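You operate a simulated robot arm through the tools that you are given. There is no shell and no other tool. Be economical: measure what you need, move in short steps, check, and stop when the job is done.

Carry out the task below with a simulated robot arm. There is one attempt and no reset: what you move stays moved.

TASK
Put the yellow battery labelled "90 %" from the top of the wooden table on the open side of the dining table and the yellow battery labelled "5 %" on top of the blue notebook.

It is judged by the outcome, as a careful person would: the job done as asked, and still so three seconds after it is handed in. It fails if anything else is knocked over, pushed out of place, dropped, spilled or broken.

THE ROBOT
A 7-joint arm with a two-finger parallel gripper, fixed in place. Base frame: the origin is at the foot of the arm, x ahead of it, y to its left, z up; the work surface is at about z = 0. Lengths are in mm, angles in degrees, forces in N, time in s.
With the tool pointing down near the work surface it reaches from about 240 to 620 mm from the base axis. Its first joint turns from -66.0 to 66.0 degrees. Payload 2.6 kg.
Tool frame: the origin (TCP) lies between the finger pads and is the grasp point; the fingertips stand 30 mm ahead of it; z points along the fingers, y is the line along which they close. The gripper opens to 94 mm. The fingers are 28 mm wide and 10 mm thick; the gripper's body (50 by 96 mm) begins 55 mm behind the TCP.
Orientation is told as [roll, pitch, yaw] about the base's x, y, z axes, in that order, counted from this pose: with the fingers straight down and closing along the base's y, the tool's x points along the base's -x, its y along +y and its z along -z.

THE INTERFACE
- The arm moves only by the tool apply_moves. Its argument "steps" is a list of rows, each an object of numbers (a shift or turn left out is 0, a gripper value left out holds the last): "dx", "dy", "dz": the shift along the tool's x, y, z in mm; "twist": the turn about the tool's z in degrees. In form: [{"dx": .., "dy": .., "dz": .., "twist": ..}, ...]. A call has 1 to 12 rows; each row is the pose to reach, as a shift and turn from the pose commanded when the call began, along the tool's axes at that moment. "hand" is the gripper command, from -1 (fully open) to 1 (shut), values between in proportion, set as the call begins (left out, the last holds). A row lasts 0.2 s, in which the tool goes at most 50 mm and 8.6 degrees; a call with a longer step from one row to the next is refused whole, and so is a gripper value outside its range. A pose out of reach is approached as far as the arm can. The call stops where the force on the tool passes 40 N (or 10 N more than at its start, if that is more) or the arm is blocked; 0.2 s more then pass. The fingers move at their own pace (about 72 mm/s each) and stop on an object; they squeeze with about 38 N. The grip force told is the motor's: it shows also when the fingers shut on nothing. Time passes only in rows, and 0.2 s behind the last, so rows that repeat a pose let the fingers close. It gives the time, the measured TCP pose, the force on the tool (base axes), the opening and the grip force at its end, in the units of the frame above (readings bear some noise).
- Cameras (640 x 400 px; columns grow to the right, rows downward): "scene" is fixed at [39, 438.4, 556]; the picture's right is [-0.73, -0.69, 0.00], its down [-0.44, 0.47, -0.77] and it looks along [0.53, -0.56, -0.64] (base axes); focal length 316 px, centre (320, 200). "wrist" rides on the gripper at [-37, 0, -58] in the tool frame; the picture's right is [0.00, -1.00, 0.00], its down [0.97, 0.00, -0.24] and it looks along [0.24, 0.00, 0.97] (tool axes); focal length 218 px, centre (320, 200).
- camera(camera): a new picture of that camera. No time passes.
- probe_pixels(camera, pixels): for up to 12 pixels [column, row] of the newest picture of that camera ("zoom" is the newest enlarged one), the place [x, y, z] in the base frame of the surface seen there, good to about 3 mm. No time passes.
- close_up(camera, box): a new picture of the part [left, top, right, bottom] of that camera's present view, enlarged. No time passes.
- job_done(): hands the job in; it is judged then, once.

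Work in short steps. Measure before you move; look again where a grasp or a placing could have gone wrong, and mend it. You have 60 turns and 20 pictures in all, the two below and enlarged ones among them. Open the gripper and draw the arm clear of the work before you hand the job in, unless the task says otherwise; then end with one line.

The tools are called after ">>>" by a JSON object that holds its "name" and its "arguments". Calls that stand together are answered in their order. apply_moves: Moves the arm, as the interface text tells. Its arguments: {"type":"object","properties":{"steps":{"type":"array"},"hand":{"type":"number"}},"required":["steps"]} The other tools are called the same way: camera (camera) takes a picture; probe_pixels (camera, pixels) gives the place of the surface under pixels of a picture; close_up (camera, box) takes an enlarged picture of a part of a camera's view; job_done () hands the job in.

At the start:

```text
clock: 0.0
tool_pos: [390.2, 48.8, 313.8]
tcp_rot: [-0.1, 0.1, 0.0]
contact_force: [0.0, 0.1, -0.1]
finger_gap: 94.1
gripper_force: 0.1
```

scene: 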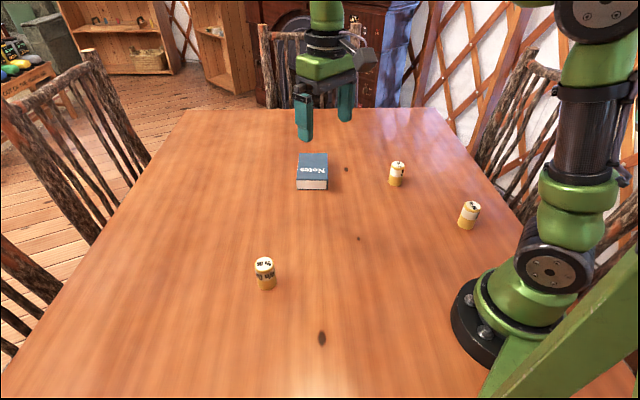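
wrist: 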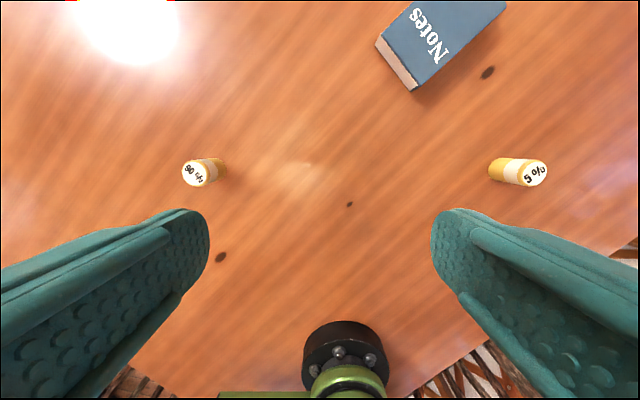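

The scene shows three yellow batteries at (265,272), (397,173) and (469,215), plus the notebook at (312,170). I'll enlarge the view to read the labels, then measure.

>>> {"name": "close_up", "arguments": {"camera": "scene", "box": [280, 130, 500, 240]}}

>>> {"name": "close_up", "arguments": {"camera": "scene", "box": [225, 240, 305, 300]}}

>>> {"name": "probe_pixels", "arguments": {"camera": "scene", "pixels": [[264, 262], [266, 280], [398, 164], [397, 180], [470, 206], [467, 222], [300, 155], [327, 155], [327, 179], [298, 179], [312, 168], [312, 186]]}}

>>> {"name": "probe_pixels", "arguments": {"camera": "wrist", "pixels": [[195, 174], [535, 173], [422, 3], [505, 3], [380, 38], [412, 86], [488, 168], [220, 168]]}}

```text
2.91 times, centred on (390, 185) of scene
```

zoom: 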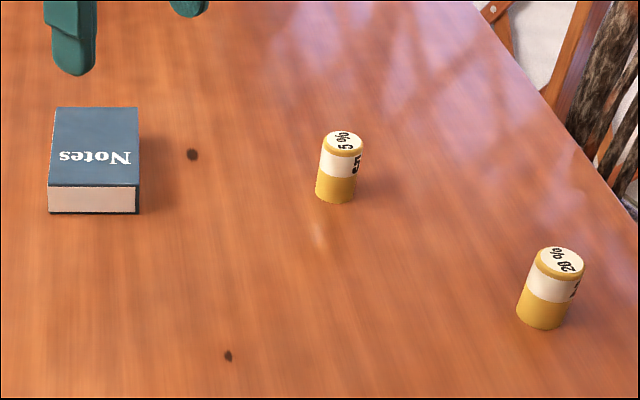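

```text
6.67 times, centred on (265, 270) of scene
```

zoom: 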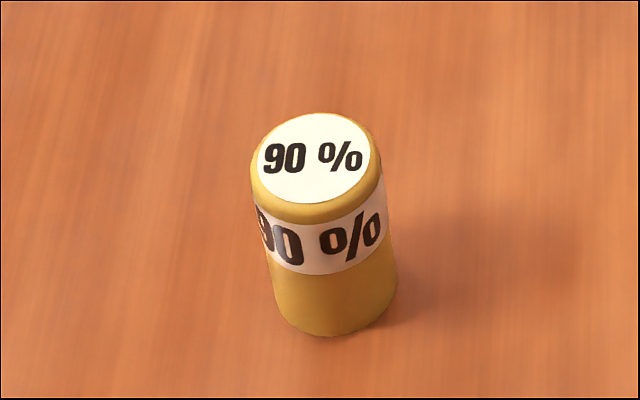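

```text
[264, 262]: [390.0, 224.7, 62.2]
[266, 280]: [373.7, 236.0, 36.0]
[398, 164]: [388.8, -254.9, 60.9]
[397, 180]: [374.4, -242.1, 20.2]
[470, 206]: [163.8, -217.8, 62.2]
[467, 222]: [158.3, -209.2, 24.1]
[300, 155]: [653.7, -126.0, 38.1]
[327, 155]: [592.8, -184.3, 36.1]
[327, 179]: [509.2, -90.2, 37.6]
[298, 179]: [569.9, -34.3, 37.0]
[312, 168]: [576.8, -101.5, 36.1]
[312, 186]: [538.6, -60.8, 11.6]
```

```text
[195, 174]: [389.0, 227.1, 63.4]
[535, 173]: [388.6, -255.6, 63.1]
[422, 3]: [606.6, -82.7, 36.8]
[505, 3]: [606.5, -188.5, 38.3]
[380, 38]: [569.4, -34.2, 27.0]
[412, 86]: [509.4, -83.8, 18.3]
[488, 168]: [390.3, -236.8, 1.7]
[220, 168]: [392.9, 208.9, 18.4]
```

The "90 %" battery is at (265,272), the "5 %" at (397,173), and the "20 %" at (469,215) is not part of the task. Next I'll probe the table's edges to work out which side is the open one.

>>> {"name": "probe_pixels", "arguments": {"camera": "scene", "pixels": [[187, 110], [438, 110], [100, 232], [10, 365], [520, 212], [320, 112], [30, 395], [320, 395], [460, 395], [60, 120], [510, 100], [275, 45]]}}

>>> {"name": "camera", "arguments": {"camera": "scene"}}

```text
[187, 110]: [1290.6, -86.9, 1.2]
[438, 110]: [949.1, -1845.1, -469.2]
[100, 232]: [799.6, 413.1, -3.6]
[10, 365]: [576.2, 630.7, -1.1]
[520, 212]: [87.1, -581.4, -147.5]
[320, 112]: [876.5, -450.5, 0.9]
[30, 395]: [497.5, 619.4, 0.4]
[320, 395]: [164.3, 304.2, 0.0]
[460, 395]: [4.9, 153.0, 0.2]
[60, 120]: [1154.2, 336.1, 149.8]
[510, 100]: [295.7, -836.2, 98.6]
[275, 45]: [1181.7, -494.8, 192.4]
```

```text
15 pictures are left
```

scene: 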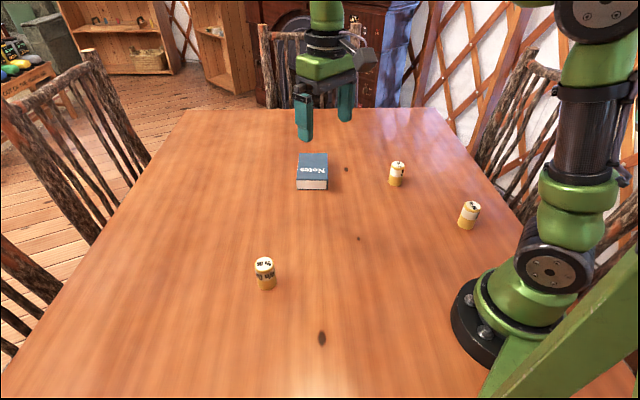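

The table's long sides run along (-0.7, +0.7), and both of those plus the far end have chairs. I can't see the near end, beyond the bottom of the scene view, so I'll raise the wrist camera and turn it that way.

>>> {"name": "apply_moves", "arguments": {"hand": -1, "steps": [{"dx": 10, "dy": 33, "dz": -14, "twist": 5}, {"dx": 20, "dy": 66, "dz": -28, "twist": 10}, {"dx": 30, "dy": 99, "dz": -42, "twist": 15}, {"dx": 40, "dy": 132, "dz": -56, "twist": 20}, {"dx": 50, "dy": 165, "dz": -70, "twist": 25}, {"dx": 60, "dy": 198, "dz": -84, "twist": 30}, {"dx": 70, "dy": 231, "dz": -98, "twist": 35}, {"dx": 80, "dy": 264, "dz": -112, "twist": 40}, {"dx": 90, "dy": 300, "dz": -130, "twist": 45}]}}

>>> {"name": "camera", "arguments": {"camera": "wrist"}}

```text
clock: 2.0
tool_pos: [302.0, 326.7, 432.0]
tcp_rot: [-0.9, 1.0, -43.9]
contact_force: [-0.4, 0.7, -0.6]
finger_gap: 94.0
gripper_force: 0.0
out of reach, approached as far as the arm can: row 9
```

```text
14 pictures are left
```

wrist: 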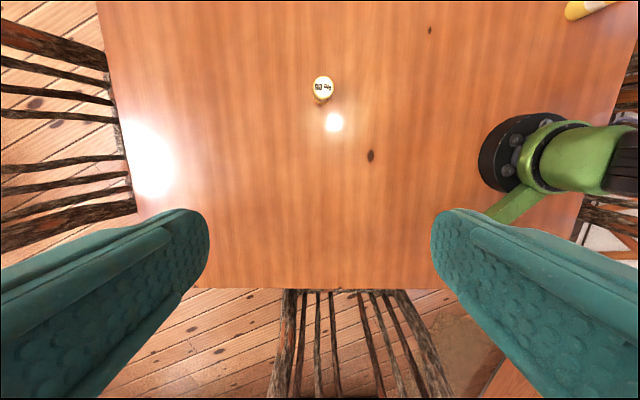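

There's a chair at the near end too, so every side has chairs and "open" must mean the clear part of the tabletop. I'll probe the edges to find out which half is empty.

>>> {"name": "probe_pixels", "arguments": {"camera": "wrist", "pixels": [[320, 284], [240, 284], [110, 80], [125, 150], [605, 110], [590, 170], [322, 86], [40, 100], [350, 300]]}}

```text
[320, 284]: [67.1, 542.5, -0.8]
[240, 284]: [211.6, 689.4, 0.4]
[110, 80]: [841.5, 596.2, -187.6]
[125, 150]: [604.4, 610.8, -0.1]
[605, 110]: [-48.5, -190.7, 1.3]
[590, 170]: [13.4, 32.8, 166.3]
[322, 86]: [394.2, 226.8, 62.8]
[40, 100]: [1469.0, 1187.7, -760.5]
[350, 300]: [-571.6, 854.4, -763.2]
```

The empty part of the table is the +x+y half: nothing is there, and the table runs from x+y = -240 to 1215. I'll put the "90 %" around (425,425), clear of everything. First I'll move above the battery at (390,226).

>>> {"name": "apply_moves", "arguments": {"steps": [{"dx": -17, "dy": -1, "dz": 35}, {"dx": -34, "dy": -2, "dz": 70}, {"dx": -50, "dy": -3, "dz": 105}, {"dx": -67, "dy": -4, "dz": 140}, {"dx": -84, "dy": -5, "dz": 175}, {"dx": -100, "dy": -7, "dz": 210}, {"dx": -117, "dy": -8, "dz": 245}, {"dx": -134, "dy": -9, "dz": 280}, {"dx": -134, "dy": -9, "dz": 280}]}}

>>> {"name": "camera", "arguments": {"camera": "wrist"}}

```text
clock: 4.0
tool_pos: [387.9, 225.5, 153.6]
tcp_rot: [0.0, 0.0, -45.1]
contact_force: [0.4, 0.0, 0.7]
finger_gap: 94.0
gripper_force: 0.0
```

```text
13 pictures are left
```

wrist: 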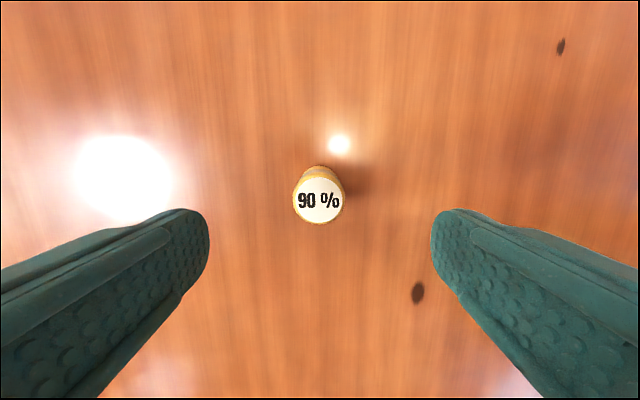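

The battery top is centred at (319,200) between the fingers; I'll measure its rim.

>>> {"name": "probe_pixels", "arguments": {"camera": "wrist", "pixels": [[319, 200], [296, 200], [342, 200], [319, 181], [319, 220]]}}

```text
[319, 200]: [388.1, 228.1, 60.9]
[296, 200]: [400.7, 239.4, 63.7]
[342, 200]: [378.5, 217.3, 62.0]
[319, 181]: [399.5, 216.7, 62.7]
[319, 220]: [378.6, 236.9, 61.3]
```

Its centre is (389,228,62), so I'll descend to TCP z≈38 and close.

>>> {"name": "apply_moves", "arguments": {"steps": [{"dx": 1, "dy": 2, "dz": 35}, {"dx": 1, "dy": 2, "dz": 70}, {"dx": 1, "dy": 2, "dz": 95}, {"dx": 1, "dy": 2, "dz": 115}, {"dx": 1, "dy": 2, "dz": 115}]}}

>>> {"name": "apply_moves", "arguments": {"hand": 1, "steps": [{"dz": 0}, {"dz": 0}, {"dz": 0}, {"dz": 0}, {"dz": 0}]}}

>>> {"name": "apply_moves", "arguments": {"steps": [{"dz": -20}, {"dz": -50}, {"dz": -80}, {"dz": -80}]}}

```text
clock: 5.2
tool_pos: [388.0, 225.4, 35.8]
tcp_rot: [0.0, 0.1, -44.9]
contact_force: [-0.3, 0.3, -1.0]
finger_gap: 93.9
gripper_force: 0.1
```

```text
clock: 6.4
tool_pos: [387.6, 227.2, 36.1]
tcp_rot: [-0.1, 0.0, -45.0]
contact_force: [0.5, 0.0, -0.6]
finger_gap: 37.1
gripper_force: 38.0
```

```text
clock: 7.4
tool_pos: [391.4, 228.1, 117.2]
tcp_rot: [0.0, 0.0, -45.1]
contact_force: [0.0, -0.6, -0.8]
finger_gap: 36.9
gripper_force: 38.3
```

It's gripped at 37 mm. Now I'll carry it to about (425,425).

>>> {"name": "apply_moves", "arguments": {"steps": [{"dx": 19, "dy": 27}, {"dx": 38, "dy": 55}, {"dx": 57, "dy": 82}, {"dx": 76, "dy": 109}, {"dx": 95, "dy": 137}, {"dx": 114, "dy": 164}, {"dx": 114, "dy": 164}]}}

>>> {"name": "camera", "arguments": {"camera": "wrist"}}

```text
clock: 9.0
tool_pos: [427.0, 426.5, 116.6]
tcp_rot: [-0.1, 0.0, -44.9]
contact_force: [0.4, -0.1, -0.2]
finger_gap: 36.9
gripper_force: 38.1
```

```text
12 pictures are left
```

wrist: 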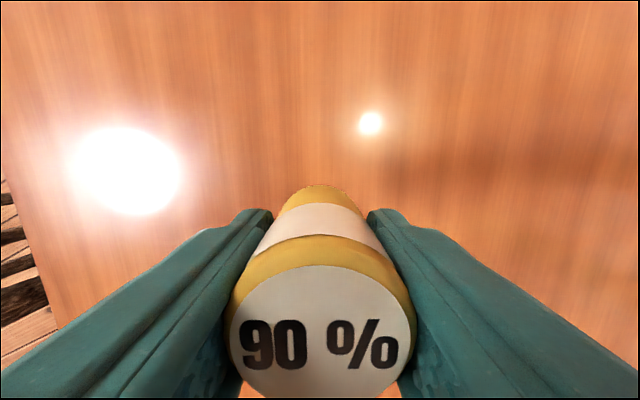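

It's held upright and the spot below is clear. I'll lower by the same 80 mm, release gently and lift away.

>>> {"name": "apply_moves", "arguments": {"steps": [{"dz": 30}, {"dz": 55}, {"dz": 70}, {"dz": 76}, {"dz": 80}, {"dz": 80}]}}

>>> {"name": "apply_moves", "arguments": {"hand": -1, "steps": [{"dz": 0}, {"dz": 0}, {"dz": 0}, {"dz": 0}, {"dz": 0}]}}

>>> {"name": "apply_moves", "arguments": {"steps": [{"dz": -30}, {"dz": -70}, {"dz": -115}, {"dz": -160}, {"dz": -160}]}}

>>> {"name": "camera", "arguments": {"camera": "scene"}}

```text
clock: 10.4
tool_pos: [425.3, 425.7, 37.0]
tcp_rot: [-0.1, 0.0, -45.0]
contact_force: [0.0, 0.4, 3.1]
finger_gap: 37.2
gripper_force: 38.2
```

```text
clock: 11.6
tool_pos: [426.6, 426.2, 36.5]
tcp_rot: [0.0, 0.0, -45.0]
contact_force: [0.1, -0.7, 0.4]
finger_gap: 93.8
gripper_force: 0.1
```

```text
clock: 12.8
tool_pos: [420.2, 422.9, 193.1]
tcp_rot: [0.1, -0.1, -45.0]
contact_force: [0.5, 0.7, 0.0]
finger_gap: 94.2
gripper_force: 0.0
out of reach, approached as far as the arm can: row 4, 5
```

```text
11 pictures are left
```

scene: 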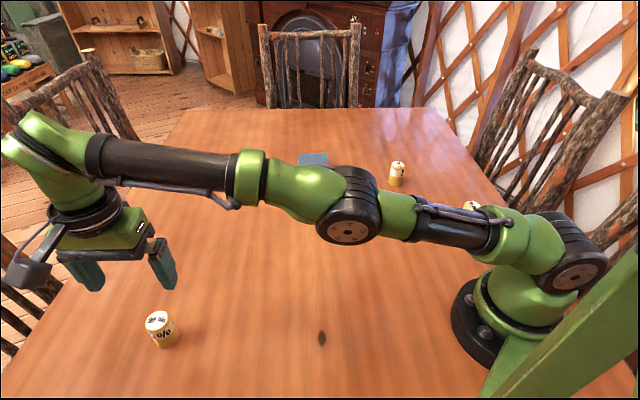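

The "90 %" battery is standing at (160,330). Next I'll move towards the "5 %" at (388,-255) and turn back to yaw 0 on the way.

>>> {"name": "apply_moves", "arguments": {"steps": [{"dx": -28, "dy": -31, "twist": -5}, {"dx": -56, "dy": -62, "twist": -11}, {"dx": -84, "dy": -93, "twist": -17}, {"dx": -112, "dy": -124, "twist": -23}, {"dx": -140, "dy": -155, "twist": -29}, {"dx": -168, "dy": -186, "twist": -35}, {"dx": -196, "dy": -217, "twist": -40}, {"dx": -228, "dy": -250, "twist": -45}, {"dx": -228, "dy": -250, "twist": -45}]}}

```text
clock: 14.8
tool_pos: [403.3, 86.9, 197.5]
tcp_rot: [0.0, 0.1, 0.2]
contact_force: [1.0, -0.8, 0.3]
finger_gap: 94.2
gripper_force: 0.2
```

>>> {"name": "apply_moves", "arguments": {"steps": [{"dx": 2, "dy": -43, "dz": -2}, {"dx": 4, "dy": -86, "dz": -2}, {"dx": 6, "dy": -129, "dz": -2}, {"dx": 8, "dy": -172, "dz": -2}, {"dx": 10, "dy": -215, "dz": -2}, {"dx": 12, "dy": -258, "dz": 10}, {"dx": 14, "dy": -301, "dz": 25}, {"dx": 15, "dy": -342, "dz": 45}, {"dx": 15, "dy": -342, "dz": 45}]}}

>>> {"name": "camera", "arguments": {"camera": "wrist"}}

```text
clock: 16.8
tool_pos: [389.6, -254.2, 151.2]
tcp_rot: [-0.1, 0.0, 0.1]
contact_force: [0.1, -0.1, 0.0]
finger_gap: 94.0
gripper_force: 0.0
```

```text
10 pictures are left
```

wrist: 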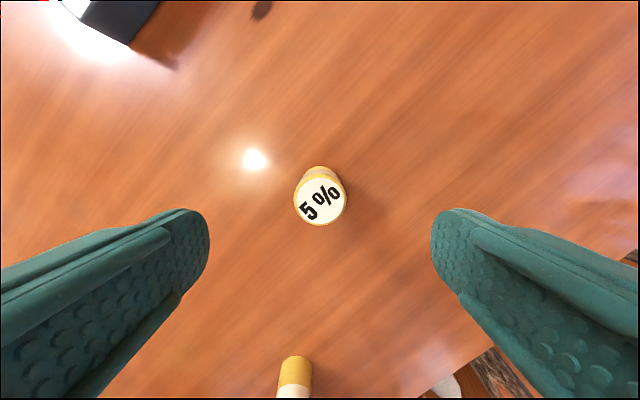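

The "5 %" is centred at (319,201), as the last one was. I'll descend to TCP z≈36, grasp and lift.

>>> {"name": "apply_moves", "arguments": {"steps": [{"dy": -1, "dz": 35}, {"dy": -1, "dz": 70}, {"dy": -1, "dz": 95}, {"dy": -1, "dz": 114}, {"dy": -1, "dz": 114}]}}

>>> {"name": "apply_moves", "arguments": {"hand": 1, "steps": [{"dz": 0}, {"dz": 0}, {"dz": 0}, {"dz": 0}, {"dz": 0}]}}

>>> {"name": "apply_moves", "arguments": {"steps": [{"dz": -30}, {"dz": -70}, {"dz": -105}, {"dz": -105}]}}

```text
clock: 18.0
tool_pos: [385.7, -255.5, 37.5]
tcp_rot: [0.1, -0.1, -0.1]
contact_force: [-0.5, 0.2, -0.8]
finger_gap: 94.2
gripper_force: 0.1
```

```text
clock: 19.2
tool_pos: [387.2, -254.3, 37.5]
tcp_rot: [-0.1, 0.0, -0.1]
contact_force: [-0.2, 0.0, 0.8]
finger_gap: 36.1
gripper_force: 38.1
```

```text
clock: 20.2
tool_pos: [383.1, -258.1, 144.2]
tcp_rot: [0.0, 0.0, -0.1]
contact_force: [0.8, -0.1, 0.1]
finger_gap: 36.5
gripper_force: 37.9
```

Grip is good at 36 mm. I'll carry it to just over the notebook, around (572,-105).

>>> {"name": "apply_moves", "arguments": {"steps": [{"dx": -30, "dy": 25}, {"dx": -61, "dy": 50}, {"dx": -92, "dy": 75}, {"dx": -123, "dy": 100}, {"dx": -154, "dy": 125}, {"dx": -184, "dy": 150}, {"dx": -184, "dy": 150}]}}

>>> {"name": "camera", "arguments": {"camera": "scene"}}

```text
clock: 21.8
tool_pos: [570.5, -104.9, 142.6]
tcp_rot: [0.0, 0.1, 0.0]
contact_force: [-0.5, 0.2, -0.2]
finger_gap: 36.2
gripper_force: 38.3
```

```text
9 pictures are left
```

scene: 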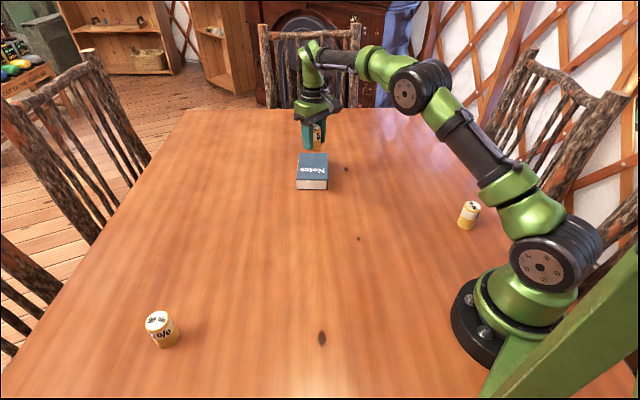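

It's over the notebook, whose top is at z≈37. I'll lower 67 mm slowly and watch the force.

>>> {"name": "apply_moves", "arguments": {"steps": [{"dz": 25}, {"dz": 45}, {"dz": 57}, {"dz": 63}, {"dz": 65}, {"dz": 67}, {"dz": 67}]}}

>>> {"name": "close_up", "arguments": {"camera": "scene", "box": [270, 120, 370, 200]}}

```text
clock: 23.4
tool_pos: [573.5, -106.6, 76.0]
tcp_rot: [0.1, 0.0, 0.0]
contact_force: [0.2, -0.2, -1.5]
finger_gap: 36.3
gripper_force: 38.3
```

```text
5.00 times, centred on (320, 160) of scene
```

zoom: 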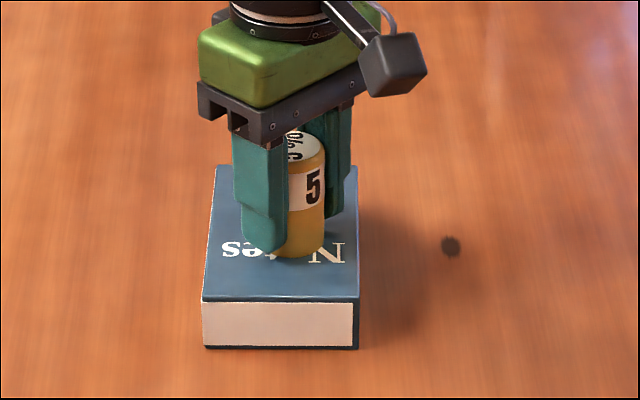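

It's nearly touching and well inside the cover. I'll creep down until the force shows contact.

>>> {"name": "apply_moves", "arguments": {"steps": [{"dz": 0.5}, {"dz": 1}, {"dz": 1}]}}

```text
clock: 24.2
tool_pos: [573.6, -105.8, 75.4]
tcp_rot: [0.0, -0.1, -0.1]
contact_force: [-3.1, -1.1, 9.8]
finger_gap: 36.3
gripper_force: 37.6
```

The force of 9.8 N shows contact, so I'll release and then retreat up.

>>> {"name": "apply_moves", "arguments": {"hand": -1, "steps": [{"dz": 0}, {"dz": 0}, {"dz": 0}, {"dz": 0}, {"dz": 0}]}}

>>> {"name": "apply_moves", "arguments": {"steps": [{"dz": -25}, {"dz": -60}, {"dz": -100}, {"dx": 40, "dz": -125}, {"dx": 85, "dz": -140}, {"dx": 130, "dz": -150}, {"dx": 175, "dz": -160}, {"dx": 175, "dz": -160}]}}

>>> {"name": "camera", "arguments": {"camera": "scene"}}

>>> {"name": "close_up", "arguments": {"camera": "scene", "box": [270, 120, 370, 200]}}

```text
clock: 25.4
tool_pos: [573.3, -105.5, 74.8]
tcp_rot: [0.1, 0.0, 0.0]
contact_force: [-0.3, -0.5, -0.2]
finger_gap: 94.1
gripper_force: 0.1
```

```text
clock: 27.2
tool_pos: [399.3, -105.4, 236.5]
tcp_rot: [0.0, 0.1, 0.0]
contact_force: [0.7, 1.2, 0.0]
finger_gap: 94.0
gripper_force: 0.1
```

```text
7 pictures are left
```

scene: 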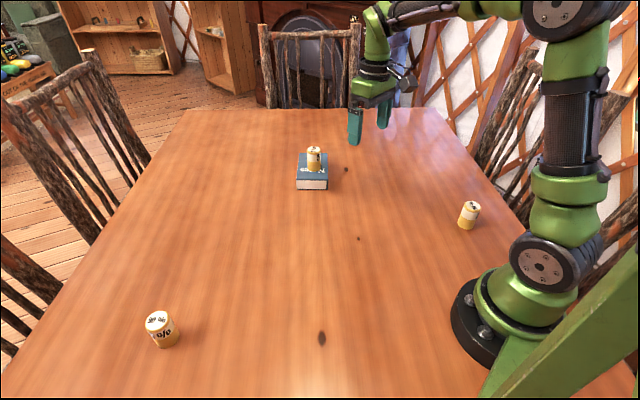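

```text
5.00 times, centred on (320, 160) of scene
```

zoom: 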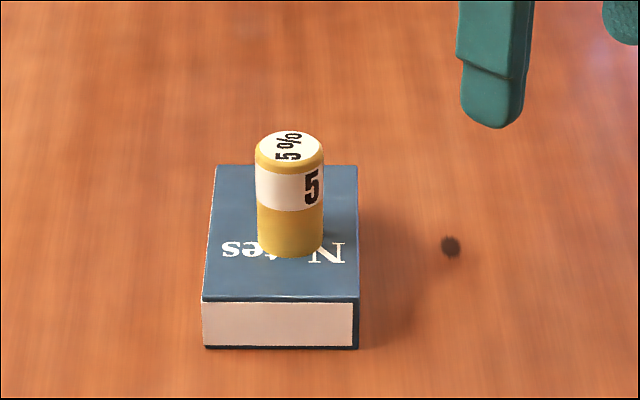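

Both batteries are standing where I placed them, the notebook and the "20 %" battery haven't moved, and the arm is clear. I'm handing the job in.

>>> {"name": "job_done", "arguments": {}}

```text
The job is handed in.
```

I put the "5 %" battery on top of the blue notebook and moved the "90 %" battery to the empty side of the table; every side has chairs, so I took "open side" to mean the clear part of the tabletop.
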